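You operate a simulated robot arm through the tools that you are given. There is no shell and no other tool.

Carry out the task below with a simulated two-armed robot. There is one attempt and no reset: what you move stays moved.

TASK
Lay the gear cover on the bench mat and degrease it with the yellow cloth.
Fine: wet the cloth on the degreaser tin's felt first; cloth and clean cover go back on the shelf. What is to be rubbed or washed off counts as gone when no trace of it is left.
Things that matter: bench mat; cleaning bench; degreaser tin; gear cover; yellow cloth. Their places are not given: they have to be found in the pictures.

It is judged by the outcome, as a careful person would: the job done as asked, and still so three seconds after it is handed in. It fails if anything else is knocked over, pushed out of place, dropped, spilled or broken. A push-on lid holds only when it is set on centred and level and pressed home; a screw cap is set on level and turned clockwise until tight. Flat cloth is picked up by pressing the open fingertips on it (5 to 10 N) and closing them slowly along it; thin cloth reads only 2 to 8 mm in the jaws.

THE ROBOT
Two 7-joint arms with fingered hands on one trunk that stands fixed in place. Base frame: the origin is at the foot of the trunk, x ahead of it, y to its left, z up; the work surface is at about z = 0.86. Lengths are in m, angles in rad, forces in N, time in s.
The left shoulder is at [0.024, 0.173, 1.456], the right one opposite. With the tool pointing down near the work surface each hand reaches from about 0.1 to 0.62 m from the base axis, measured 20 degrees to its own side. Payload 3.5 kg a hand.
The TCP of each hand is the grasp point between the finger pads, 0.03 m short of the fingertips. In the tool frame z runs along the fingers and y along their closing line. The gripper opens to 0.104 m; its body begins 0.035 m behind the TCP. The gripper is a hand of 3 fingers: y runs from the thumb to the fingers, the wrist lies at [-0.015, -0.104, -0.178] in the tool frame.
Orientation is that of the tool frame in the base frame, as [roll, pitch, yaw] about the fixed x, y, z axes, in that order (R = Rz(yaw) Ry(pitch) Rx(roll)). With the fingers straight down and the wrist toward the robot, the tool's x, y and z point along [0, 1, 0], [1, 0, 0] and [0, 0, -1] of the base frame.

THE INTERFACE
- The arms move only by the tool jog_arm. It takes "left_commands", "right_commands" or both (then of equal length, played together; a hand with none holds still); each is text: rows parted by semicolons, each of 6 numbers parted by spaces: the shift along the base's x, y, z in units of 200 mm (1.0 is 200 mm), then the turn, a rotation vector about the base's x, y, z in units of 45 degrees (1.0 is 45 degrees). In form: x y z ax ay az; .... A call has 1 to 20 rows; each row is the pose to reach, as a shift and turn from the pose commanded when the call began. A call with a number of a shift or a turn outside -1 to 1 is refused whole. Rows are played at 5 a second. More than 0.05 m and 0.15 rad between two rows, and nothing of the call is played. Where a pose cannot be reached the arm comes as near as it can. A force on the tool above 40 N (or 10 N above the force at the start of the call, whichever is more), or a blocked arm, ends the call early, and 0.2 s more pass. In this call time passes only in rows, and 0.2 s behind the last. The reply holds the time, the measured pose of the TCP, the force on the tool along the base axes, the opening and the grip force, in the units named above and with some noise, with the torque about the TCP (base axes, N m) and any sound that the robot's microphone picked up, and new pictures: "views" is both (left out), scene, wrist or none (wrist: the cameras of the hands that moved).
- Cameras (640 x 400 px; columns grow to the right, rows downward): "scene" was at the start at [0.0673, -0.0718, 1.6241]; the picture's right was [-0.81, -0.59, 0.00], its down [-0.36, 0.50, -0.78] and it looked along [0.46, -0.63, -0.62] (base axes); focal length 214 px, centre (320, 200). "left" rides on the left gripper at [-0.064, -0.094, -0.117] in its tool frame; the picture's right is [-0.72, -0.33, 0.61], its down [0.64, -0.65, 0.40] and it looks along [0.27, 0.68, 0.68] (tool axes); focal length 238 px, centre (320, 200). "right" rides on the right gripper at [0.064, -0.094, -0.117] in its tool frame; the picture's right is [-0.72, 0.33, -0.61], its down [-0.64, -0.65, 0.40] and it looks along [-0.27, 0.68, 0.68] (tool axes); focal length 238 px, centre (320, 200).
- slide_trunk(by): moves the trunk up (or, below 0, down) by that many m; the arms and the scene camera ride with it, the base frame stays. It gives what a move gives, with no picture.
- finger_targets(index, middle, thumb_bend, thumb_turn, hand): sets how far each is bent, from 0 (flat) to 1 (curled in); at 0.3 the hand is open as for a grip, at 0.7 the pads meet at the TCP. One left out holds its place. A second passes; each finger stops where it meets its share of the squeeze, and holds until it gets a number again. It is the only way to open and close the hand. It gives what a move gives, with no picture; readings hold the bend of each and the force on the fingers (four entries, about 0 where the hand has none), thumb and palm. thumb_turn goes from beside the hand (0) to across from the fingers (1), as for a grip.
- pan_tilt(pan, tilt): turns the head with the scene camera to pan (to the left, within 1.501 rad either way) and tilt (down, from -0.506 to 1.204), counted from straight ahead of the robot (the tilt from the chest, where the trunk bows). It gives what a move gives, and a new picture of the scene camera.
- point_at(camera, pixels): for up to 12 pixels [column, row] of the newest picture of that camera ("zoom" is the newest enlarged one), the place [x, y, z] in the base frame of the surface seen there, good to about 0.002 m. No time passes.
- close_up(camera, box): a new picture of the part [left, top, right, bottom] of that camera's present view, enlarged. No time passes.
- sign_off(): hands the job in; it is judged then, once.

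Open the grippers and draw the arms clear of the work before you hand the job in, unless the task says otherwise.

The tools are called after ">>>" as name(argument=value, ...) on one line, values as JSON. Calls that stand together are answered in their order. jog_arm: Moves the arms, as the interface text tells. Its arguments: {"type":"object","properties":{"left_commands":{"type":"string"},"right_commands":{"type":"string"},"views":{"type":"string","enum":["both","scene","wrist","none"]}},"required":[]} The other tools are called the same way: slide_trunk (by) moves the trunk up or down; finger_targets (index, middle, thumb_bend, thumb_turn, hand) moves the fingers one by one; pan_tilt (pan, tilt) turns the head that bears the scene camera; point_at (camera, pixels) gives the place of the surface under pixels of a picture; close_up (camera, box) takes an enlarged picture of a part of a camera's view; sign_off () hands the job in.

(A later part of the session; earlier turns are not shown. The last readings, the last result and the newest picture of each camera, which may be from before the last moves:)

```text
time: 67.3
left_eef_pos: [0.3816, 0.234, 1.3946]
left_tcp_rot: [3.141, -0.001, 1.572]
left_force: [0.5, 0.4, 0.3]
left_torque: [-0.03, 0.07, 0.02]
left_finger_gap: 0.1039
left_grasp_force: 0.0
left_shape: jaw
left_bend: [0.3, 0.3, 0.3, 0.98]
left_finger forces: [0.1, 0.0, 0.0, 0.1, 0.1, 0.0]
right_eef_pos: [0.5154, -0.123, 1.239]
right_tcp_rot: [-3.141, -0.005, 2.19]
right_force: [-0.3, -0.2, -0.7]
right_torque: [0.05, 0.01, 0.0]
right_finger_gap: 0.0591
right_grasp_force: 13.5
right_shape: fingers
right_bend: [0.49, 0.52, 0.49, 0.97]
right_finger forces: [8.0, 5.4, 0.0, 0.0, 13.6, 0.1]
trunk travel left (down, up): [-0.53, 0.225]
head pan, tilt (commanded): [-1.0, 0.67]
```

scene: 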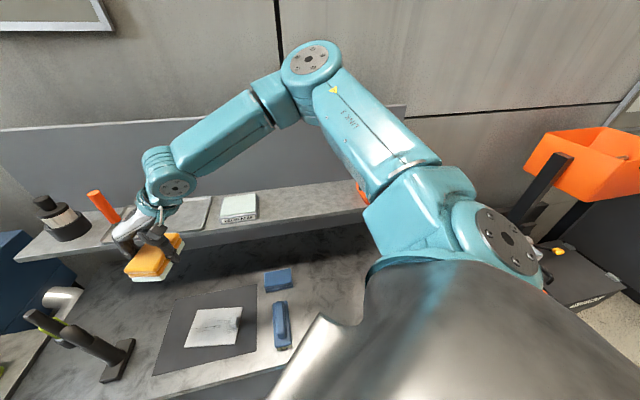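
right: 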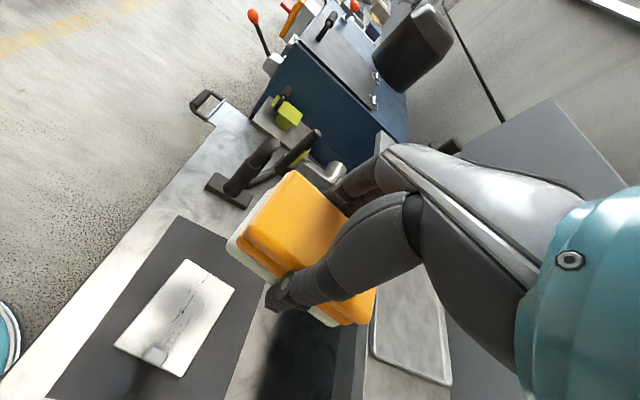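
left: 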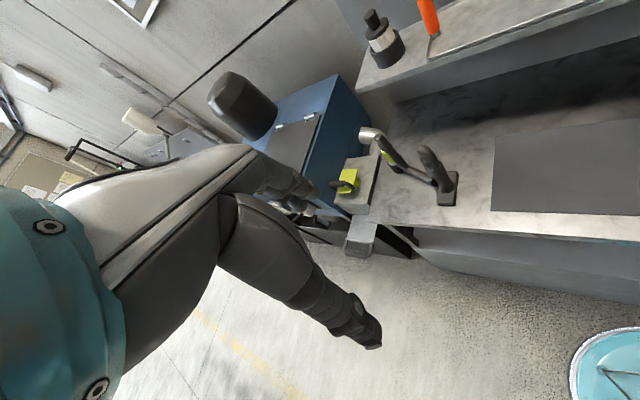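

Reached (0.515,-0.123) at height. Before lowering by trunk I check the arm's position relative to the shelf edge.

>>> point_at(camera="scene", pixels=[[175, 185], [160, 155], [205, 130], [265, 95], [310, 55], [330, 110], [180, 230], [230, 160], [135, 225], [200, 236]])

```text
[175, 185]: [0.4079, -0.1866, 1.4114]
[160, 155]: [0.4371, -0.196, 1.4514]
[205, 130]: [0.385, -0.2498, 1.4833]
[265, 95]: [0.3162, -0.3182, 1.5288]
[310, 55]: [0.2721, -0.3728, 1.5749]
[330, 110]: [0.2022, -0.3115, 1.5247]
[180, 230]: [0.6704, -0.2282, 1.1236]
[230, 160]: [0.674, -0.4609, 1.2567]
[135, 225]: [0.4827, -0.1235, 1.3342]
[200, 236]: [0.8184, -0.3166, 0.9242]
```

The arm stays well in front of the shelf edge. I lower the trunk 0.30 m so the cloth is just above the cover.

>>> slide_trunk(by=-0.3)

>>> pan_tilt(pan=-0.35, tilt=0.8)

```text
time: 70.3
left_eef_pos: [0.3811, 0.2335, 1.0941]
left_tcp_rot: [-3.141, 0.0, 1.575]
left_force: [0.4, 0.1, -0.6]
left_torque: [-0.02, 0.02, 0.01]
left_finger_gap: 0.1037
left_grasp_force: 0.1
left_shape: jaw
left_bend: [0.3, 0.3, 0.3, 0.98]
left_finger forces: [0.0, 0.0, 0.0, 0.0, 0.0, 0.0]
right_eef_pos: [0.5142, -0.1231, 0.9411]
right_tcp_rot: [3.141, -0.003, 2.189]
right_force: [0.1, 0.3, 0.3]
right_torque: [0.02, 0.01, 0.01]
right_finger_gap: 0.0593
right_grasp_force: 14.0
right_shape: fingers
right_bend: [0.49, 0.52, 0.49, 0.97]
right_finger forces: [8.0, 5.5, 0.0, 0.1, 13.5, 0.0]
trunk travel left (down, up): [-0.23, 0.525]
head pan, tilt (commanded): [-1.0, 0.67]
```

```text
time: 71.3
left_eef_pos: [0.382, 0.2328, 1.0946]
left_tcp_rot: [-3.141, -0.001, 1.572]
left_force: [-0.2, 0.6, -0.6]
left_torque: [0.03, 0.03, 0.0]
left_finger_gap: 0.1036
left_grasp_force: 0.1
left_shape: jaw
left_bend: [0.3, 0.3, 0.3, 0.98]
left_finger forces: [0.1, 0.1, 0.1, 0.0, 0.0, 0.1]
right_eef_pos: [0.5138, -0.1239, 0.9407]
right_tcp_rot: [-3.14, -0.003, 2.19]
right_force: [0.5, 1.0, -0.8]
right_torque: [0.01, 0.01, 0.02]
right_finger_gap: 0.0593
right_grasp_force: 13.1
right_shape: fingers
right_bend: [0.49, 0.52, 0.49, 0.97]
right_finger forces: [8.1, 5.6, 0.1, 0.0, 13.4, 0.1]
trunk travel left (down, up): [-0.23, 0.525]
head pan, tilt (commanded): [-0.351, 0.799]
```

scene: 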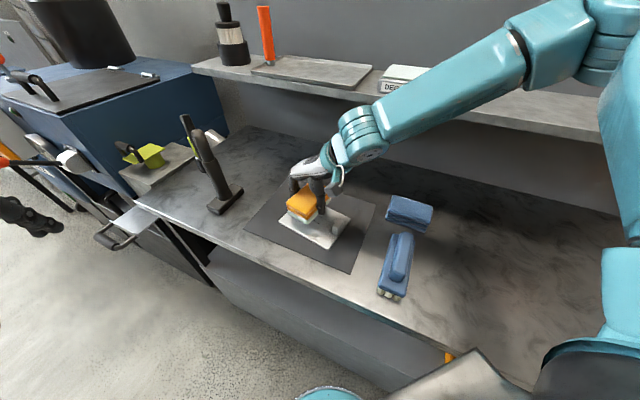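

The cloth is right above the cover. I lower the trunk 28 mm, then touch down with small arm steps.

>>> slide_trunk(by=-0.028)

>>> jog_arm(right_commands="0 0 -0.01 0 0 0; 0 0 -0.02 0 0 0; 0 0 -0.03 0 0 0", views="none")

>>> close_up(camera="scene", box=[240, 130, 400, 250])

```text
time: 72.0
left_eef_pos: [0.389, 0.233, 1.061]
left_tcp_rot: [-3.116, -0.001, 1.573]
left_force: [-0.3, 0.8, 1.0]
left_torque: [0.02, 0.0, -0.02]
left_finger_gap: 0.1038
left_grasp_force: 0.1
left_shape: jaw
left_bend: [0.3, 0.3, 0.3, 0.98]
left_finger forces: [0.1, 0.1, 0.1, 0.0, 0.0, 0.0]
right_eef_pos: [0.5144, -0.1225, 0.9135]
right_tcp_rot: [-3.141, -0.003, 2.188]
right_force: [-0.4, -0.4, 0.1]
right_torque: [-0.03, -0.02, 0.0]
right_finger_gap: 0.0591
right_grasp_force: 13.2
right_shape: fingers
right_bend: [0.49, 0.52, 0.49, 0.97]
right_finger forces: [8.0, 5.5, 0.0, 0.0, 13.5, 0.1]
trunk travel left (down, up): [-0.202, 0.553]
head pan, tilt (commanded): [-0.351, 0.799]
```

```text
time: 72.8
left_eef_pos: [0.3887, 0.2325, 1.06]
left_tcp_rot: [-3.117, 0.002, 1.573]
left_force: [-0.6, -0.4, 0.4]
left_torque: [-0.01, 0.01, 0.01]
left_finger_gap: 0.1037
left_grasp_force: 0.0
left_shape: jaw
left_bend: [0.3, 0.3, 0.3, 0.98]
left_finger forces: [0.1, 0.0, 0.0, 0.0, 0.0, 0.0]
right_eef_pos: [0.5146, -0.1243, 0.9067]
right_tcp_rot: [-3.14, -0.003, 2.19]
right_force: [-0.6, 0.3, 0.6]
right_torque: [-0.03, -0.01, 0.02]
right_finger_gap: 0.0591
right_grasp_force: 13.9
right_shape: fingers
right_bend: [0.49, 0.52, 0.49, 0.97]
right_finger forces: [7.9, 5.5, 0.0, 0.1, 13.6, 0.1]
trunk travel left (down, up): [-0.202, 0.553]
head pan, tilt (commanded): [-0.351, 0.799]
```

```text
3.33 times, centred on (320, 190) of scene
```

zoom: 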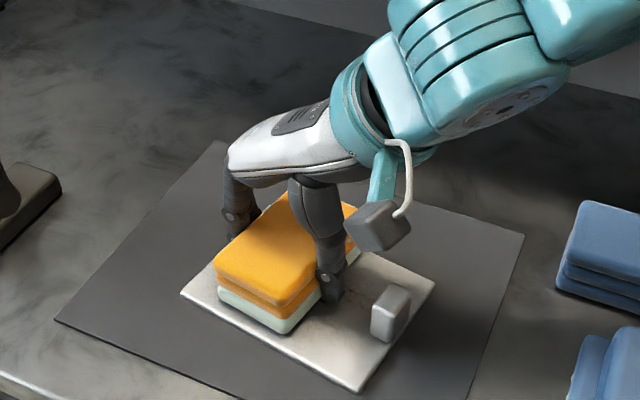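

The cloth is at the cover surface with almost no force yet. But the left arm's reading shifted slightly (rot -3.116), so I look left to see whether it touches something.

>>> pan_tilt(pan=0.8, tilt=0.7)

```text
time: 74.2
left_eef_pos: [0.3896, 0.2326, 1.0601]
left_tcp_rot: [-3.117, 0.0, 1.573]
left_force: [0.5, -0.4, 0.3]
left_torque: [0.01, -0.02, 0.03]
left_finger_gap: 0.1037
left_grasp_force: 0.0
left_shape: jaw
left_bend: [0.3, 0.3, 0.3, 0.98]
left_finger forces: [0.0, 0.1, 0.0, 0.0, 0.0, 0.0]
right_eef_pos: [0.5147, -0.1232, 0.9069]
right_tcp_rot: [-3.141, -0.001, 2.191]
right_force: [-0.2, -0.2, 0.3]
right_torque: [0.03, -0.05, 0.0]
right_finger_gap: 0.0592
right_grasp_force: 13.2
right_shape: fingers
right_bend: [0.49, 0.52, 0.49, 0.97]
right_finger forces: [7.8, 5.8, 0.0, 0.1, 13.7, 0.0]
trunk travel left (down, up): [-0.202, 0.553]
head pan, tilt (commanded): [0.799, 0.7]
```

scene: 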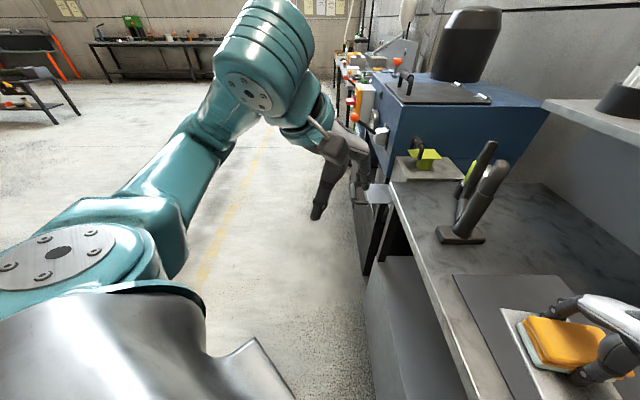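

The left hand hangs free in the picture beside the bench end; to be safe I raise it 0.12 m and pull it slightly back toward the robot.

>>> jog_arm(left_commands="-0.05 0 0.15 0 0 0; -0.1 0 0.3 0 0 0; -0.15 0 0.45 0 0 0; -0.15 0 0.6 0 0 0", views="scene")

```text
time: 75.2
left_eef_pos: [0.3584, 0.2326, 1.1804]
left_tcp_rot: [-3.118, 0.0, 1.572]
left_force: [-0.2, -0.3, -1.0]
left_torque: [0.04, 0.02, 0.0]
left_finger_gap: 0.1037
left_grasp_force: 0.0
left_shape: jaw
left_bend: [0.3, 0.3, 0.3, 0.98]
left_finger forces: [0.0, 0.1, 0.0, 0.1, 0.0, 0.0]
right_eef_pos: [0.5136, -0.1237, 0.9067]
right_tcp_rot: [3.141, -0.002, 2.19]
right_force: [0.3, -0.2, 0.9]
right_torque: [-0.07, -0.02, 0.01]
right_finger_gap: 0.0593
right_grasp_force: 13.8
right_shape: fingers
right_bend: [0.49, 0.52, 0.49, 0.96]
right_finger forces: [8.3, 5.7, 0.0, 0.0, 13.8, 0.0]
trunk travel left (down, up): [-0.202, 0.553]
head pan, tilt (commanded): [0.799, 0.7]
```

scene: 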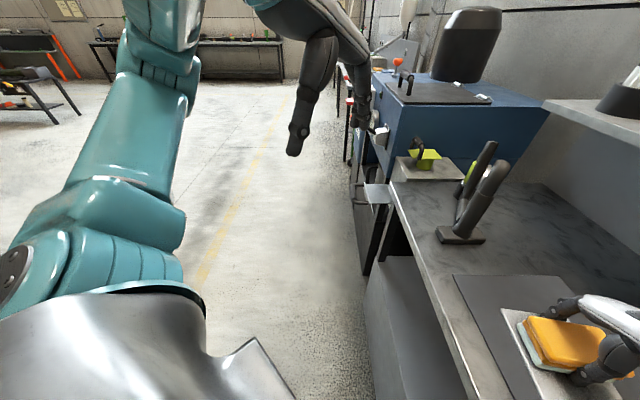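

The left arm moves freely. I turn the camera back to the cover and press down 2 to 3 mm in fine steps.

>>> pan_tilt(pan=-0.3, tilt=0.85)

>>> jog_arm(right_commands="0 0 -0.005 0 0 0; 0 0 -0.01 0 0 0; 0 0 -0.015 0 0 0", views="none")

```text
time: 76.5
left_eef_pos: [0.3596, 0.2333, 1.1794]
left_tcp_rot: [-3.118, -0.001, 1.572]
left_force: [-0.4, 0.4, 0.2]
left_torque: [0.0, 0.0, 0.01]
left_finger_gap: 0.1037
left_grasp_force: 0.0
left_shape: jaw
left_bend: [0.3, 0.3, 0.3, 0.98]
left_finger forces: [0.0, 0.0, 0.0, 0.1, 0.0, 0.1]
right_eef_pos: [0.5147, -0.1227, 0.9054]
right_tcp_rot: [-3.14, -0.002, 2.191]
right_force: [-0.5, 0.0, 0.1]
right_torque: [-0.04, -0.06, 0.01]
right_finger_gap: 0.0595
right_grasp_force: 14.0
right_shape: fingers
right_bend: [0.49, 0.52, 0.49, 0.96]
right_finger forces: [8.1, 5.6, 0.1, 0.0, 13.8, 0.1]
trunk travel left (down, up): [-0.202, 0.553]
head pan, tilt (commanded): [-0.3, 0.85]
```

scene: 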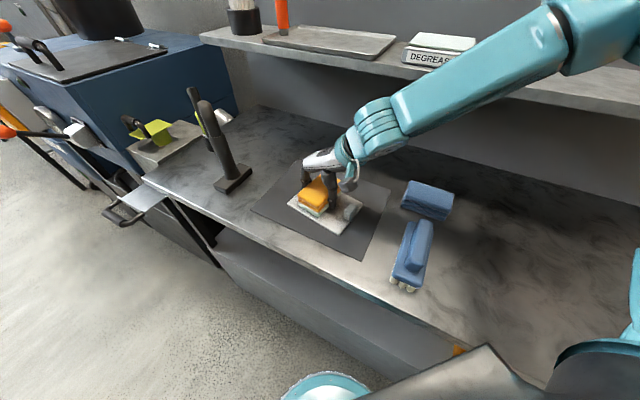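

```text
time: 77.3
left_eef_pos: [0.3587, 0.2325, 1.1795]
left_tcp_rot: [-3.12, 0.001, 1.573]
left_force: [-0.5, -0.5, 0.2]
left_torque: [0.01, 0.01, 0.0]
left_finger_gap: 0.104
left_grasp_force: 0.0
left_shape: jaw
left_bend: [0.3, 0.3, 0.3, 0.98]
left_finger forces: [0.0, 0.0, 0.0, 0.1, 0.0, 0.0]
right_eef_pos: [0.5145, -0.1231, 0.9049]
right_tcp_rot: [3.138, -0.004, 2.188]
right_force: [-0.2, -5.0, 11.2]
right_torque: [0.13, -0.24, 0.02]
right_finger_gap: 0.0597
right_grasp_force: 15.2
right_shape: fingers
right_bend: [0.49, 0.51, 0.49, 0.97]
right_finger forces: [7.7, 6.2, 0.0, 0.0, 16.3, 0.1]
trunk travel left (down, up): [-0.202, 0.553]
head pan, tilt (commanded): [-0.3, 0.85]
```

Contact at 11 N. I make a short test stroke of 3 cm along the cover's axis away from the knob and check that the cover stays put.

>>> jog_arm(right_commands="0.04 0.029 0 0 0 0; 0.08 0.058 0 0 0 0; 0.12 0.087 0 0 0 0", views="none")

>>> close_up(camera="scene", box=[240, 130, 400, 250])

```text
time: 78.1
left_eef_pos: [0.3584, 0.2333, 1.1806]
left_tcp_rot: [-3.118, -0.002, 1.574]
left_force: [-0.7, 0.5, -0.2]
left_torque: [-0.01, 0.01, 0.01]
left_finger_gap: 0.1037
left_grasp_force: 0.0
left_shape: jaw
left_bend: [0.3, 0.3, 0.3, 0.98]
left_finger forces: [0.1, 0.1, 0.1, 0.1, 0.1, 0.0]
right_eef_pos: [0.5368, -0.1045, 0.9057]
right_tcp_rot: [3.14, -0.001, 2.19]
right_force: [-3.9, -3.0, 15.9]
right_torque: [0.13, -0.18, 0.01]
right_finger_gap: 0.0594
right_grasp_force: 14.9
right_shape: fingers
right_bend: [0.5, 0.52, 0.49, 0.96]
right_finger forces: [6.9, 5.6, 0.0, 0.0, 17.5, 0.1]
trunk travel left (down, up): [-0.202, 0.553]
head pan, tilt (commanded): [-0.3, 0.85]
```

```text
3.33 times, centred on (320, 190) of scene
```

zoom: 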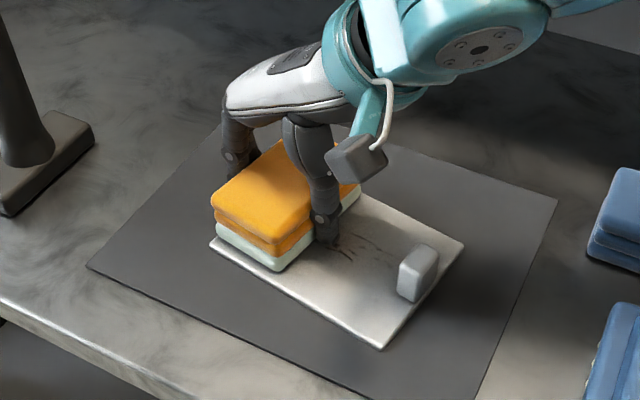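

Drag is about 5 N with 16 N pressing. I check whether the knob moved from (0.446,-0.174).

>>> point_at(camera="zoom", pixels=[[420, 255], [425, 262], [380, 345], [215, 245], [460, 245], [340, 250]])

```text
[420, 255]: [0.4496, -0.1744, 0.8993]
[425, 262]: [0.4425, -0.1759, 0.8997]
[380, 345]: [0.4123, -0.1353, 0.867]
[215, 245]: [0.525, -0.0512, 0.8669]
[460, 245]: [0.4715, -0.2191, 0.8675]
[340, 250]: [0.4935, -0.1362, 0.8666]
```

The cover did not move at all. I now do a series of overlapping strokes along the plate and across its width, keeping the thumb clear of the knob.

>>> jog_arm(right_commands="-0.0814 -0.0581 0 0 0 0; -0.1425 -0.1017 0 0 0 0; -0.1832 -0.1307 0 0 0 0; -0.1483 -0.1795 0 0 0 0; -0.0872 -0.136 0 0 0 0; -0.0058 -0.0779 0 0 0 0; 0.0756 -0.0197 0 0 0 0; 0.0407 0.0291 0 0 0 0; 0.0058 0.0779 0 0 0 0; -0.0756 0.0197 0 0 0 0; -0.157 -0.0384 0 0 0 0; -0.2181 -0.0819 0 0 0 0; -0.1832 -0.1307 0 0 0 0; -0.1221 -0.0872 0 0 0 0; -0.0407 -0.0291 0 0 0 0; 0.0407 0.0291 0 0 0 0", views="none")

>>> close_up(camera="scene", box=[240, 130, 400, 250])

```text
time: 81.5
left_eef_pos: [0.3588, 0.2327, 1.18]
left_tcp_rot: [-3.118, 0.001, 1.574]
left_force: [-0.6, -0.3, -0.1]
left_torque: [0.0, -0.03, -0.02]
left_finger_gap: 0.1037
left_grasp_force: 0.1
left_shape: jaw
left_bend: [0.3, 0.3, 0.3, 0.98]
left_finger forces: [0.0, 0.0, 0.0, 0.0, 0.0, 0.0]
right_eef_pos: [0.5441, -0.1, 0.9037]
right_tcp_rot: [-3.141, -0.001, 2.189]
right_force: [-2.7, -3.4, 10.2]
right_torque: [0.05, -0.07, 0.03]
right_finger_gap: 0.0596
right_grasp_force: 14.6
right_shape: fingers
right_bend: [0.5, 0.52, 0.49, 0.96]
right_finger forces: [7.3, 5.3, 0.0, 0.0, 16.6, 0.0]
trunk travel left (down, up): [-0.202, 0.553]
head pan, tilt (commanded): [-0.3, 0.85]
```

```text
3.33 times, centred on (320, 190) of scene
```

zoom: 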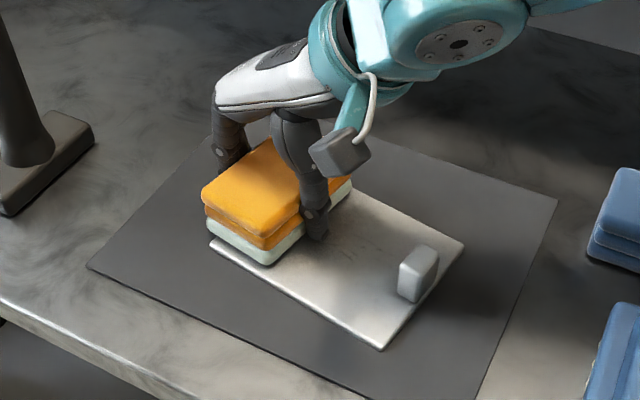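

Most of the streaks look gone already. I zoom in closer on the exposed plate to see what is left.

>>> close_up(camera="scene", box=[300, 170, 370, 225])

```text
7.27 times, centred on (335, 198) of scene
```

zoom: 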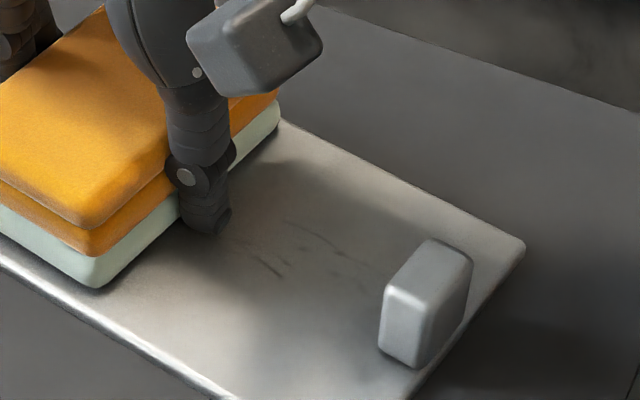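

Faint streaks remain only near the knob, the part the thumb kept me from. I lift 3 cm, move back over the middle and turn the hand counter-clockwise so a free cloth corner can reach the knob's base.

>>> jog_arm(right_commands="0 0 0.08 0 0 0; -0.07 -0.05 0.16 0 0 0.12; -0.14 -0.1 0.16 0 0 0.26; -0.2 -0.145 0.16 0 0 0.4; -0.2 -0.145 0.16 0 0 0.54; -0.2 -0.145 0.16 0 0 0.68; -0.2 -0.145 0.16 0 0 0.82; -0.2 -0.145 0.16 0 0 0.95", views="scene")

>>> close_up(camera="scene", box=[240, 130, 400, 250])

```text
time: 83.3
left_eef_pos: [0.3595, 0.2337, 1.18]
left_tcp_rot: [-3.118, 0.0, 1.573]
left_force: [-0.2, 0.0, -0.5]
left_torque: [-0.03, 0.02, 0.0]
left_finger_gap: 0.1037
left_grasp_force: 0.0
left_shape: jaw
left_bend: [0.3, 0.3, 0.3, 0.98]
left_finger forces: [0.1, 0.0, 0.0, 0.1, 0.0, 0.0]
right_eef_pos: [0.5055, -0.1293, 0.9357]
right_tcp_rot: [3.141, -0.004, 2.938]
right_force: [0.6, 0.5, -0.7]
right_torque: [0.0, -0.01, -0.01]
right_finger_gap: 0.0592
right_grasp_force: 14.5
right_shape: fingers
right_bend: [0.5, 0.52, 0.49, 0.96]
right_finger forces: [9.0, 5.3, 0.0, 0.0, 14.2, 0.0]
trunk travel left (down, up): [-0.202, 0.553]
head pan, tilt (commanded): [-0.3, 0.85]
```

scene: 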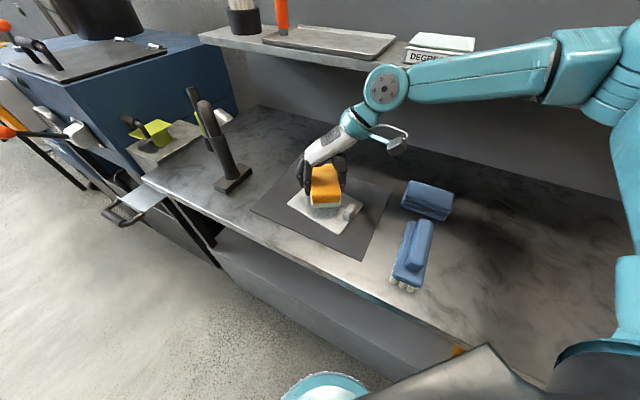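

```text
3.33 times, centred on (320, 190) of scene
```

zoom: 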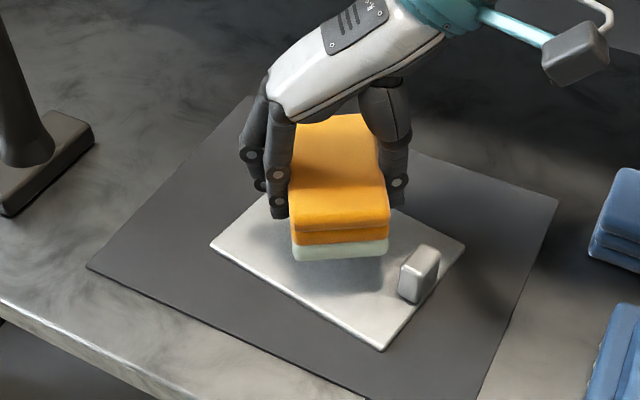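

Rotation works (yaw 2.94). I turn another 25° in the air.

>>> jog_arm(right_commands="0 0 0 0 0 0.14; 0 0 0 0 0 0.28; 0 0 0 0 0 0.42; 0 0 0 0 0 0.55", views="scene")

>>> close_up(camera="scene", box=[240, 130, 400, 250])

>>> point_at(camera="scene", pixels=[[383, 85], [345, 120], [395, 140], [430, 75], [400, 110], [360, 105], [410, 60], [445, 95]])

```text
time: 84.3
left_eef_pos: [0.3599, 0.2328, 1.1799]
left_tcp_rot: [-3.117, 0.001, 1.573]
left_force: [0.6, 0.7, 1.1]
left_torque: [0.01, 0.0, 0.01]
left_finger_gap: 0.1035
left_grasp_force: 0.0
left_shape: jaw
left_bend: [0.3, 0.3, 0.3, 0.98]
left_finger forces: [0.0, 0.0, 0.0, 0.1, 0.0, 0.0]
right_eef_pos: [0.5061, -0.1282, 0.9363]
right_tcp_rot: [-3.141, -0.002, -2.914]
right_force: [0.7, -0.3, -0.5]
right_torque: [-0.01, 0.04, 0.03]
right_finger_gap: 0.0592
right_grasp_force: 14.2
right_shape: fingers
right_bend: [0.5, 0.52, 0.49, 0.96]
right_finger forces: [9.0, 5.2, 0.0, 0.0, 14.3, 0.0]
trunk travel left (down, up): [-0.202, 0.553]
head pan, tilt (commanded): [-0.3, 0.85]
```

scene: 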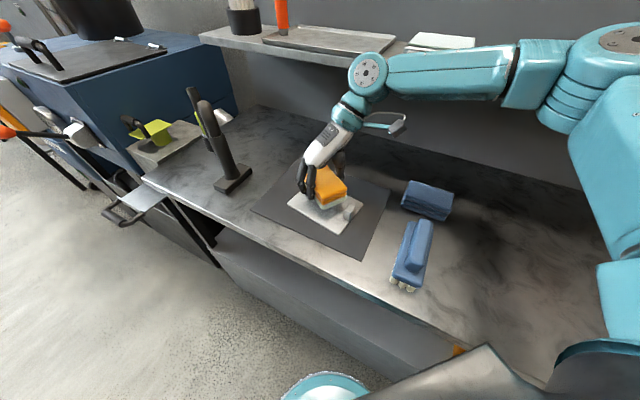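

```text
3.33 times, centred on (320, 190) of scene
```

zoom: 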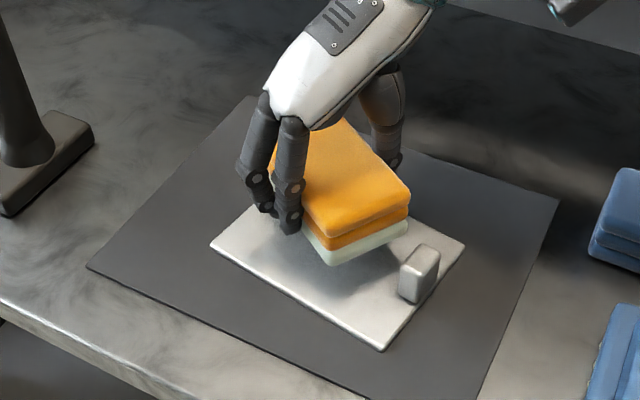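

```text
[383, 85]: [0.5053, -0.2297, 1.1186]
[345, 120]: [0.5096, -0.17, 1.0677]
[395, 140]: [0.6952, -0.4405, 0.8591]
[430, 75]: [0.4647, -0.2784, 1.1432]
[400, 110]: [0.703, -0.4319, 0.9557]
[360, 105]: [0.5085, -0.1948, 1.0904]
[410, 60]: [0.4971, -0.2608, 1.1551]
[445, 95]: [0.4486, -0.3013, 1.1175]
```

At yaw -2.91 the cloth corner points toward the knob and the wrist still clears the shelf edge by about 3 cm. I lower onto the plate.

>>> jog_arm(right_commands="0 0 -0.08 0 0 0; 0 0 -0.14 0 0 0; 0 0 -0.15 0 0 0; 0 0 -0.158 0 0 0", views="none")

>>> close_up(camera="scene", box=[260, 150, 380, 240])

```text
time: 85.3
left_eef_pos: [0.3597, 0.2335, 1.1808]
left_tcp_rot: [-3.117, -0.001, 1.573]
left_force: [-0.4, 0.0, -0.3]
left_torque: [-0.04, 0.04, -0.02]
left_finger_gap: 0.1039
left_grasp_force: 0.1
left_shape: jaw
left_bend: [0.3, 0.3, 0.3, 0.98]
left_finger forces: [0.0, 0.1, 0.0, 0.0, 0.0, 0.0]
right_eef_pos: [0.5076, -0.131, 0.9055]
right_tcp_rot: [3.141, -0.002, -2.914]
right_force: [0.5, -1.7, 3.8]
right_torque: [0.08, 0.02, -0.02]
right_finger_gap: 0.0594
right_grasp_force: 14.7
right_shape: fingers
right_bend: [0.5, 0.52, 0.49, 0.96]
right_finger forces: [8.7, 5.4, 0.0, 0.0, 15.1, 0.0]
trunk travel left (down, up): [-0.202, 0.553]
head pan, tilt (commanded): [-0.3, 0.85]
```

```text
4.44 times, centred on (320, 195) of scene
```

zoom: 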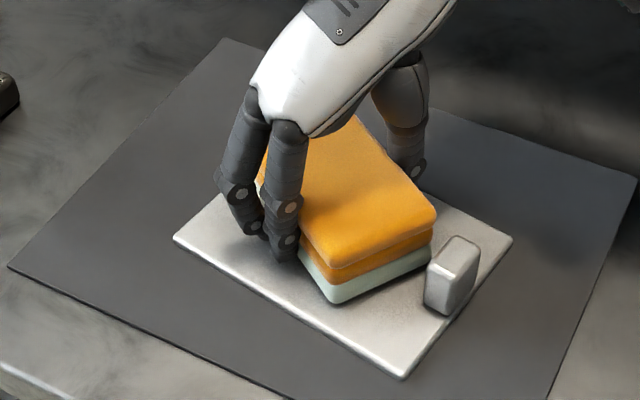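

Light contact (3.8 N) with the cloth corner right by the knob. I press 1.6 mm more and sweep across the plate along the knob's back face.

>>> jog_arm(right_commands="-0.0163 -0.0116 -0.008 0 0 0; -0.0617 0.0175 -0.008 0 0 0; -0.1052 0.0786 -0.008 0 0 0; -0.1343 0.1193 -0.008 0 0 0; -0.0947 0.0553 -0.008 0 0 0; -0.0511 -0.0057 -0.008 0 0 0; -0.0134 -0.0587 -0.008 0 0 0; 0.0215 -0.1075 -0.008 0 0 0; 0.0581 -0.0814 -0.008 0 0 0; 0.0145 -0.0204 -0.008 0 0 0; -0.0511 -0.0057 -0.008 0 0 0; -0.0075 -0.0668 -0.008 0 0 0; 0.0215 -0.1075 -0.008 0 0 0; -0.0366 -0.0261 -0.008 0 0 0; -0.0947 0.0553 -0.008 0 0 0; -0.1035 0.1105 -0.008 0 0 0; -0.0174 0.1105 -0.008 0 0 0; 0.0407 0.0291 -0.008 0 0 0; 0.0843 -0.032 -0.008 0 0 0; 0 0 -0.008 0 0 0", views="none")

>>> close_up(camera="scene", box=[260, 150, 380, 240])

```text
time: 89.5
left_eef_pos: [0.3591, 0.2332, 1.1816]
left_tcp_rot: [-3.116, -0.001, 1.57]
left_force: [0.0, -0.8, 0.5]
left_torque: [-0.02, 0.0, 0.02]
left_finger_gap: 0.1036
left_grasp_force: 0.0
left_shape: jaw
left_bend: [0.3, 0.3, 0.3, 0.98]
left_finger forces: [0.1, 0.0, 0.0, 0.1, 0.0, 0.0]
right_eef_pos: [0.5077, -0.1284, 0.9037]
right_tcp_rot: [-3.141, 0.001, -2.917]
right_force: [4.8, -2.4, 14.4]
right_torque: [0.33, -0.03, -0.08]
right_finger_gap: 0.0592
right_grasp_force: 18.8
right_shape: fingers
right_bend: [0.49, 0.51, 0.49, 0.96]
right_finger forces: [8.1, 12.2, 0.1, 0.1, 17.4, 0.0]
trunk travel left (down, up): [-0.202, 0.553]
head pan, tilt (commanded): [-0.3, 0.85]
```

```text
4.44 times, centred on (320, 195) of scene
```

zoom: 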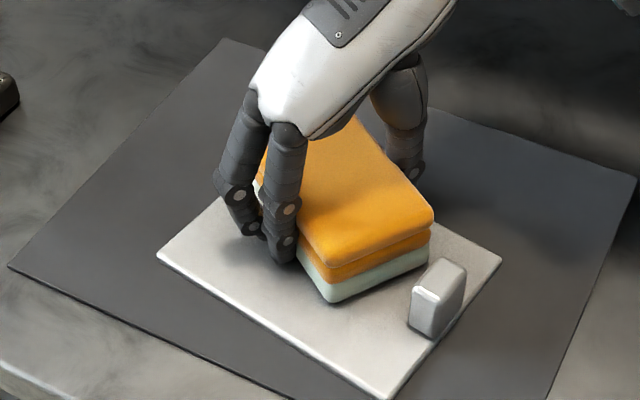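

The cover slid about 1 cm toward the front but remains on the mat. I lift the cloth 5 cm to inspect the plate and re-measure it.

>>> jog_arm(right_commands="0 0 0.1 0 0 0; 0 0 0.25 0 0 0; 0.1 0.1 0.35 0 0 0; 0.2 0.15 0.4 0 0 0", views="none")

>>> close_up(camera="scene", box=[280, 160, 376, 240])

>>> close_up(camera="right", box=[120, 150, 360, 350])

```text
time: 90.5
left_eef_pos: [0.3596, 0.2316, 1.1796]
left_tcp_rot: [-3.119, -0.001, 1.574]
left_force: [0.4, 0.5, 0.2]
left_torque: [0.0, 0.0, -0.01]
left_finger_gap: 0.1037
left_grasp_force: 0.0
left_shape: jaw
left_bend: [0.3, 0.3, 0.3, 0.98]
left_finger forces: [0.0, 0.1, 0.1, 0.1, 0.0, 0.1]
right_eef_pos: [0.5398, -0.1063, 0.9842]
right_tcp_rot: [3.141, -0.003, -2.917]
right_force: [0.7, 0.8, -0.6]
right_torque: [-0.01, -0.03, -0.01]
right_finger_gap: 0.0591
right_grasp_force: 14.0
right_shape: fingers
right_bend: [0.49, 0.52, 0.5, 0.96]
right_finger forces: [8.9, 5.4, 0.0, 0.0, 14.4, 0.0]
right hand out of reach, approached as far as the arm can: row 4
trunk travel left (down, up): [-0.202, 0.553]
head pan, tilt (commanded): [-0.3, 0.85]
```

```text
5.00 times, centred on (328, 200) of scene
```

zoom: 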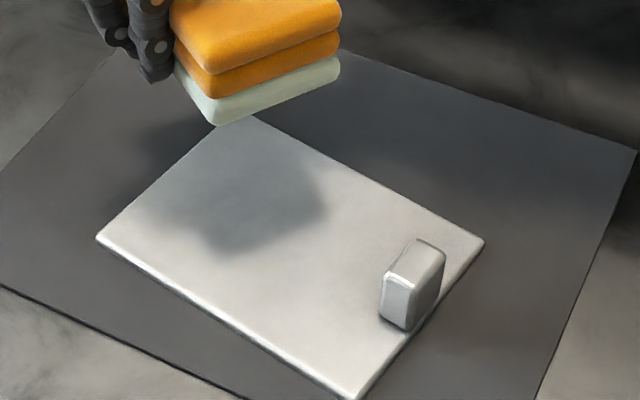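

```text
2.00 times, centred on (240, 250) of right
```

zoom: 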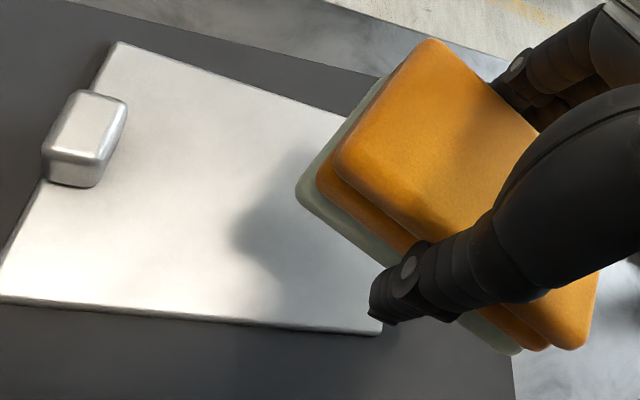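

The plate looks clean now. I zoom in hard on different parts for any faint traces.

>>> close_up(camera="scene", box=[335, 200, 375, 232])

>>> close_up(camera="scene", box=[296, 180, 346, 220])

>>> close_up(camera="right", box=[130, 165, 260, 330])

>>> close_up(camera="right", box=[120, 160, 200, 210])

```text
12.50 times, centred on (355, 216) of scene
```

zoom: 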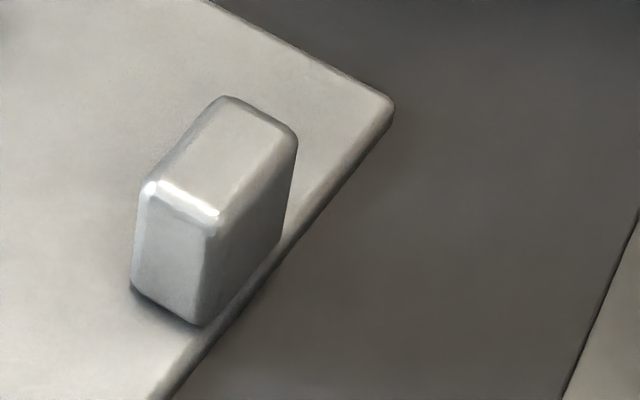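

```text
10.00 times, centred on (321, 200) of scene
```

zoom: 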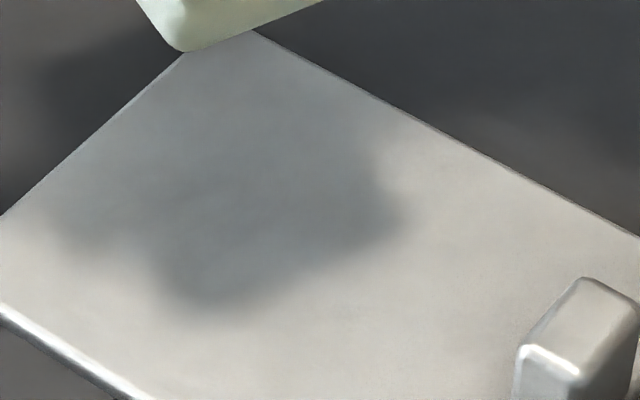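

```text
2.42 times, centred on (195, 248) of right
```

zoom: 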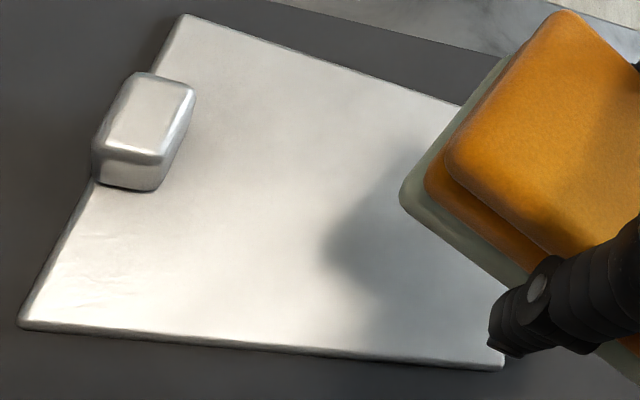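

```text
8.00 times, centred on (160, 185) of right
```

zoom: 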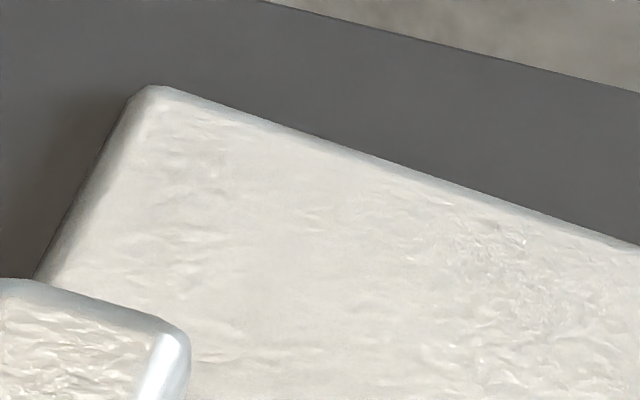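

No dark streaks remain. I check the corner area right of the knob, which showed faint lines, and the far end under the shadow.

>>> close_up(camera="right", box=[66, 240, 146, 300])

>>> close_up(camera="right", box=[120, 240, 240, 320])

>>> close_up(camera="scene", box=[330, 205, 370, 235])

```text
6.67 times, centred on (106, 270) of right
```

zoom: 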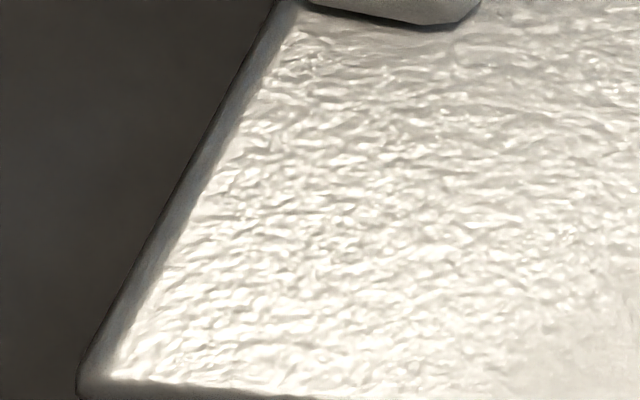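

```text
5.00 times, centred on (180, 280) of right
```

zoom: 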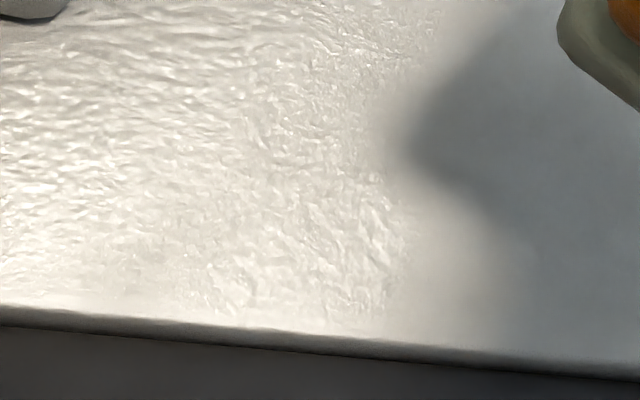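

```text
13.33 times, centred on (350, 220) of scene
```

zoom: 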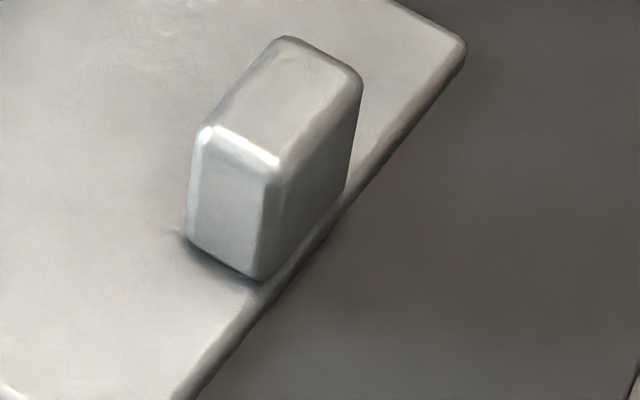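

The rippled look is just surface shading; no streaks there. One more look at the knob's base from the cloth side.

>>> close_up(camera="right", box=[100, 190, 196, 250])

>>> point_at(camera="right", pixels=[[140, 173], [72, 300], [268, 315], [128, 205], [110, 230], [290, 205], [160, 240], [200, 260]])

```text
6.67 times, centred on (148, 220) of right
```

zoom: 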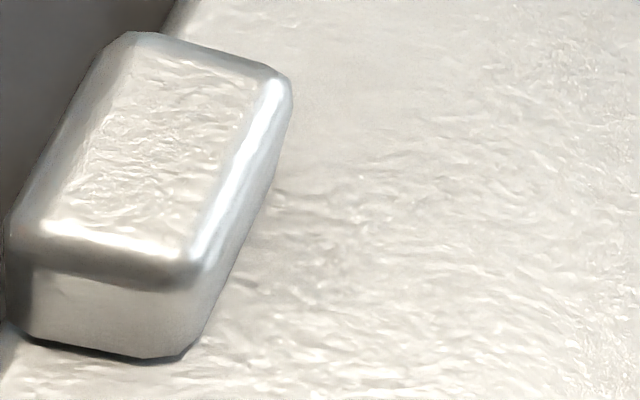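

```text
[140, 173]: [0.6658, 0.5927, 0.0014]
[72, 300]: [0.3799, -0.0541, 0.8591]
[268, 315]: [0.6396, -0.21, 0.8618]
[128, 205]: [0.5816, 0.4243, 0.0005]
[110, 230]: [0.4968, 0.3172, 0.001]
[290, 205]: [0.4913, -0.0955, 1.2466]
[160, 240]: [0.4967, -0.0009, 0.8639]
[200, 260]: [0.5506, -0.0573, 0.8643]
```

There may be a hint of a line right behind the knob, so I will wipe that strip once more. First I re-measure the cover's pose from this view.

>>> close_up(camera="right", box=[60, 150, 316, 310])

>>> close_up(camera="scene", box=[280, 160, 376, 240])

>>> point_at(camera="zoom", pixels=[[100, 238], [350, 395], [480, 243], [253, 122], [415, 262], [400, 275], [430, 250], [395, 290], [470, 255], [300, 250]])

```text
2.50 times, centred on (188, 230) of right
```

zoom: 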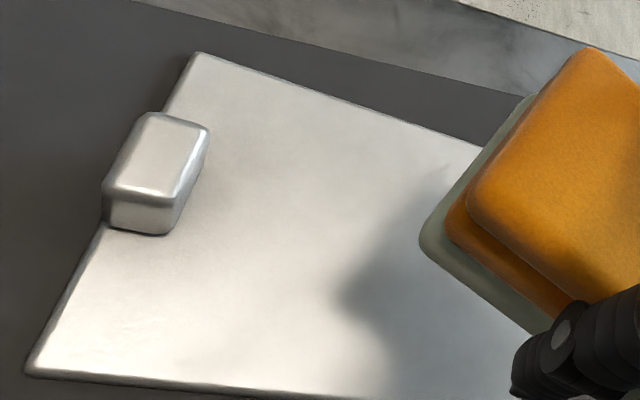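

```text
5.00 times, centred on (328, 200) of scene
```

zoom: 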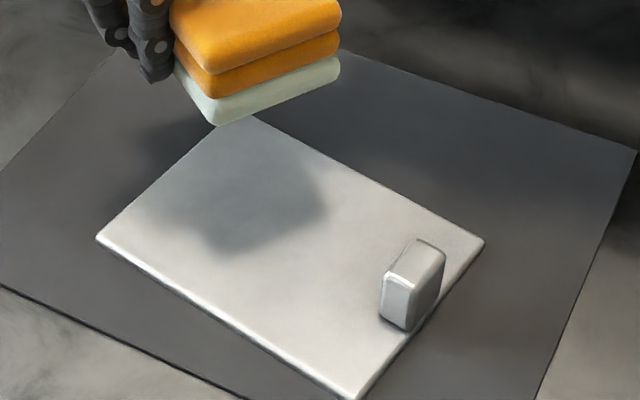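

```text
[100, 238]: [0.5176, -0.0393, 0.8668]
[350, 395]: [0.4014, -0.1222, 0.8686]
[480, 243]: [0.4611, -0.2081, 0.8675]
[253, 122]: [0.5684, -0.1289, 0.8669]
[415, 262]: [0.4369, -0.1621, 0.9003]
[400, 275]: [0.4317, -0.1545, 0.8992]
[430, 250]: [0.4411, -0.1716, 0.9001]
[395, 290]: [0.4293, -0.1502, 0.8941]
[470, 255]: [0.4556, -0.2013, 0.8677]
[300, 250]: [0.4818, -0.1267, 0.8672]
```

I notice a faint mark at about (445,172) in that wrist zoom. I enlarge that spot.

>>> close_up(camera="right", box=[212, 195, 268, 230])

>>> point_at(camera="zoom", pixels=[[300, 280], [320, 230], [200, 100], [100, 300]])

>>> close_up(camera="scene", box=[296, 185, 344, 215])

```text
11.43 times, centred on (240, 212) of right
```

zoom: 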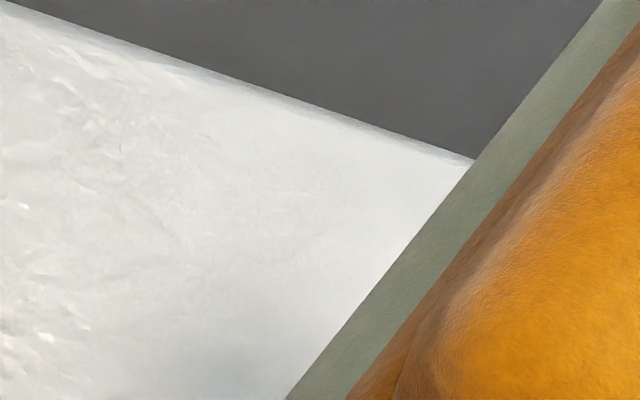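

```text
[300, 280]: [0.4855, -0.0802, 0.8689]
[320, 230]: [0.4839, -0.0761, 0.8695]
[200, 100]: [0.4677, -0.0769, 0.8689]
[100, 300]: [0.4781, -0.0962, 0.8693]
```

```text
13.33 times, centred on (320, 200) of scene
```

zoom: 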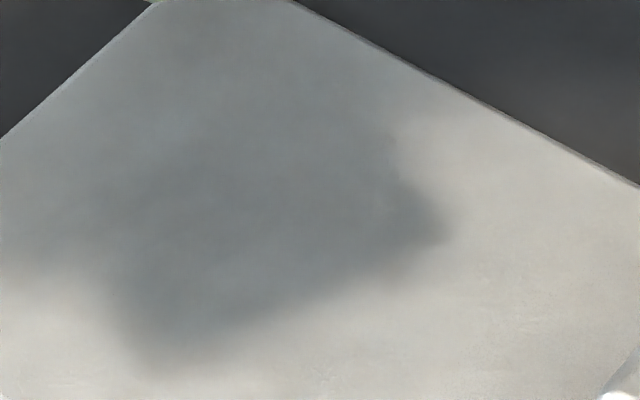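

That spot is clean. I go back down on the plate near the knob, with lighter pressure, for one more pass over that strip (cover centre is now about (0.488,-0.125)).

>>> jog_arm(right_commands="-0.1 -0.01 -0.1 0 0 0; -0.233 -0.026 -0.2 0 0 0; -0.233 -0.026 -0.33 0 0 0; -0.233 -0.026 -0.38 0 0 0; -0.233 -0.026 -0.394 0 0 0", views="none")

>>> close_up(camera="scene", box=[260, 150, 380, 240])

```text
time: 91.7
left_eef_pos: [0.3588, 0.2329, 1.18]
left_tcp_rot: [-3.118, -0.001, 1.573]
left_force: [-0.1, 0.3, 0.1]
left_torque: [0.01, 0.0, 0.02]
left_finger_gap: 0.1038
left_grasp_force: 0.2
left_shape: jaw
left_bend: [0.3, 0.3, 0.3, 0.98]
left_finger forces: [0.0, 0.1, 0.0, 0.0, 0.0, 0.0]
right_eef_pos: [0.4943, -0.1112, 0.9041]
right_tcp_rot: [-3.141, 0.0, -2.917]
right_force: [-0.6, -0.9, 5.2]
right_torque: [0.14, -0.01, 0.02]
right_finger_gap: 0.059
right_grasp_force: 15.3
right_shape: fingers
right_bend: [0.49, 0.52, 0.49, 0.96]
right_finger forces: [8.4, 6.2, 0.0, 0.0, 15.4, 0.0]
trunk travel left (down, up): [-0.202, 0.553]
head pan, tilt (commanded): [-0.3, 0.85]
```

```text
4.44 times, centred on (320, 195) of scene
```

zoom: 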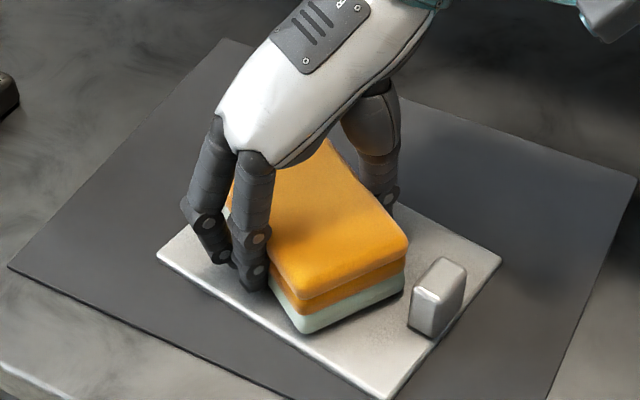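

Light contact (5 N). I sweep the corner along the knob's back face and around.

>>> jog_arm(right_commands="-0.0244 -0.0174 -0.002 0 0 0; -0.0488 -0.0349 -0.002 0 0 0; -0.0779 0.0058 -0.002 0 0 0; -0.1069 0.0465 -0.002 0 0 0; -0.0779 0.0058 -0.002 0 0 0; -0.0488 -0.0349 -0.002 0 0 0; -0.0197 -0.0756 -0.002 0 0 0; 0.0035 -0.1082 -0.002 0 0 0; -0.0197 -0.0756 -0.002 0 0 0; -0.0488 -0.0349 -0.002 0 0 0; -0.082 0.0029 -0.002 0 0 0; -0.0529 -0.0378 -0.002 0 0 0; -0.0238 -0.0785 -0.002 0 0 0; 0.0291 -0.0407 -0.002 0 0 0; 0.0698 -0.0116 -0.002 0 0 0; 0.0116 0.0698 -0.002 0 0 0; -0.064 0.0466 -0.002 0 0 0; 0 0 -0.002 0 0 0", views="none")

>>> close_up(camera="scene", box=[260, 150, 380, 240])

```text
time: 95.5
left_eef_pos: [0.3578, 0.2334, 1.1806]
left_tcp_rot: [-3.118, 0.002, 1.573]
left_force: [0.2, -0.4, 0.1]
left_torque: [0.01, 0.0, 0.01]
left_finger_gap: 0.1036
left_grasp_force: 0.1
left_shape: jaw
left_bend: [0.3, 0.3, 0.3, 0.98]
left_finger forces: [0.0, 0.0, 0.1, 0.1, 0.1, 0.1]
right_eef_pos: [0.4892, -0.1111, 0.904]
right_tcp_rot: [3.139, -0.005, -2.914]
right_force: [-3.8, 1.1, 11.5]
right_torque: [0.42, 0.12, 0.14]
right_finger_gap: 0.0593
right_grasp_force: 18.0
right_shape: fingers
right_bend: [0.49, 0.51, 0.49, 0.97]
right_finger forces: [9.8, 12.0, 0.1, 0.1, 14.2, 0.1]
trunk travel left (down, up): [-0.202, 0.553]
head pan, tilt (commanded): [-0.3, 0.85]
```

```text
4.44 times, centred on (320, 195) of scene
```

zoom: 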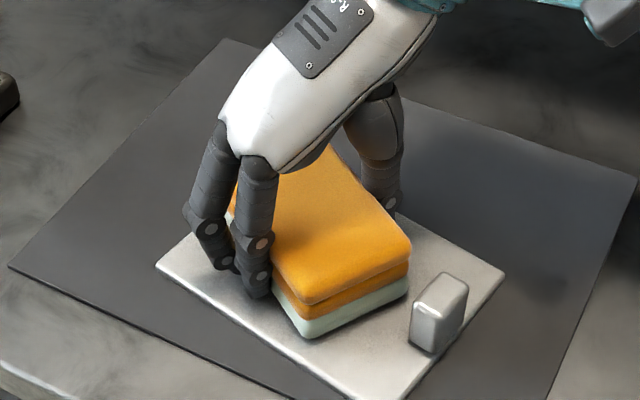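

The pass is done. I lift the cloth, turn the hand back clockwise by 50° away from the shelf edge, then inspect the plate.

>>> jog_arm(right_commands="0 0 0.1 0 0 0; 0 0 0.2 0 0 -0.14; 0 0 0.3 0 0 -0.28; 0 0 0.35 0 0 -0.42; 0 0 0.35 0 0 -0.56; 0 0 0.35 0 0 -0.7; 0 0 0.35 0 0 -0.85; 0 0 0.35 0 0 -1.0", views="none")

>>> slide_trunk(by=0.2)

>>> pan_tilt(pan=-0.4, tilt=0.95)

>>> close_up(camera="right", box=[100, 150, 340, 350])

```text
time: 97.3
left_eef_pos: [0.3598, 0.2328, 1.179]
left_tcp_rot: [-3.116, -0.002, 1.571]
left_force: [0.3, 0.3, -0.1]
left_torque: [0.01, -0.03, -0.04]
left_finger_gap: 0.1038
left_grasp_force: 0.1
left_shape: jaw
left_bend: [0.3, 0.3, 0.3, 0.98]
left_finger forces: [0.0, 0.0, 0.0, 0.0, 0.0, 0.0]
right_eef_pos: [0.4914, -0.1085, 0.9734]
right_tcp_rot: [-3.14, -0.002, 2.582]
right_force: [-0.5, -0.2, -1.0]
right_torque: [0.0, 0.0, -0.02]
right_finger_gap: 0.0593
right_grasp_force: 14.3
right_shape: fingers
right_bend: [0.49, 0.52, 0.49, 0.97]
right_finger forces: [9.2, 5.3, 0.0, 0.1, 14.6, 0.0]
trunk travel left (down, up): [-0.202, 0.553]
head pan, tilt (commanded): [-0.3, 0.85]
```

```text
time: 99.5
left_eef_pos: [0.3598, 0.2335, 1.38]
left_tcp_rot: [-3.117, 0.001, 1.573]
left_force: [-0.5, -0.1, 0.3]
left_torque: [-0.01, 0.03, 0.01]
left_finger_gap: 0.1038
left_grasp_force: 0.1
left_shape: jaw
left_bend: [0.3, 0.3, 0.3, 0.98]
left_finger forces: [0.0, 0.1, 0.0, 0.0, 0.0, 0.1]
right_eef_pos: [0.4923, -0.11, 1.1717]
right_tcp_rot: [-3.139, -0.002, 2.583]
right_force: [0.1, 1.3, 0.6]
right_torque: [0.0, -0.01, -0.01]
right_finger_gap: 0.0594
right_grasp_force: 14.6
right_shape: fingers
right_bend: [0.49, 0.52, 0.49, 0.97]
right_finger forces: [9.2, 5.4, 0.0, 0.1, 14.5, 0.0]
trunk travel left (down, up): [-0.402, 0.353]
head pan, tilt (commanded): [-0.3, 0.85]
```

```text
time: 100.2
left_eef_pos: [0.3599, 0.2334, 1.3802]
left_tcp_rot: [-3.118, -0.001, 1.572]
left_force: [-0.7, -0.3, 0.1]
left_torque: [0.0, -0.01, 0.0]
left_finger_gap: 0.1037
left_grasp_force: 0.0
left_shape: jaw
left_bend: [0.3, 0.3, 0.3, 0.98]
left_finger forces: [0.0, 0.0, 0.0, 0.1, 0.0, 0.0]
right_eef_pos: [0.491, -0.1109, 1.1732]
right_tcp_rot: [-3.14, -0.003, 2.582]
right_force: [0.0, -0.2, -0.6]
right_torque: [0.01, -0.01, 0.02]
right_finger_gap: 0.0592
right_grasp_force: 14.6
right_shape: fingers
right_bend: [0.49, 0.52, 0.49, 0.97]
right_finger forces: [9.2, 5.4, 0.1, 0.0, 14.6, 0.1]
trunk travel left (down, up): [-0.402, 0.353]
head pan, tilt (commanded): [-0.4, 0.949]
```

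scene: 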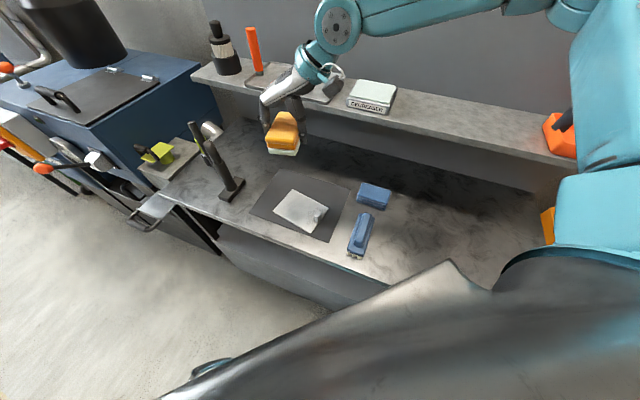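

```text
2.00 times, centred on (220, 250) of right
```

zoom: 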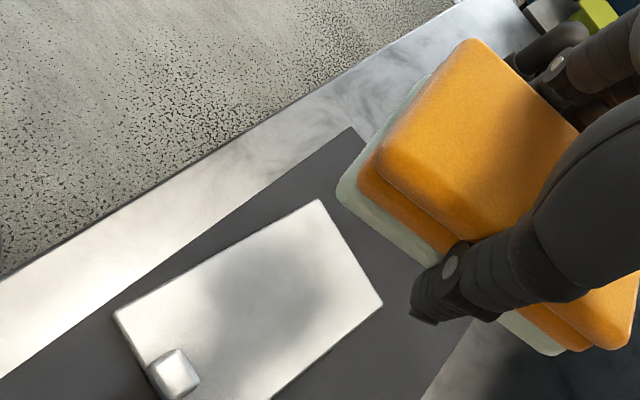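

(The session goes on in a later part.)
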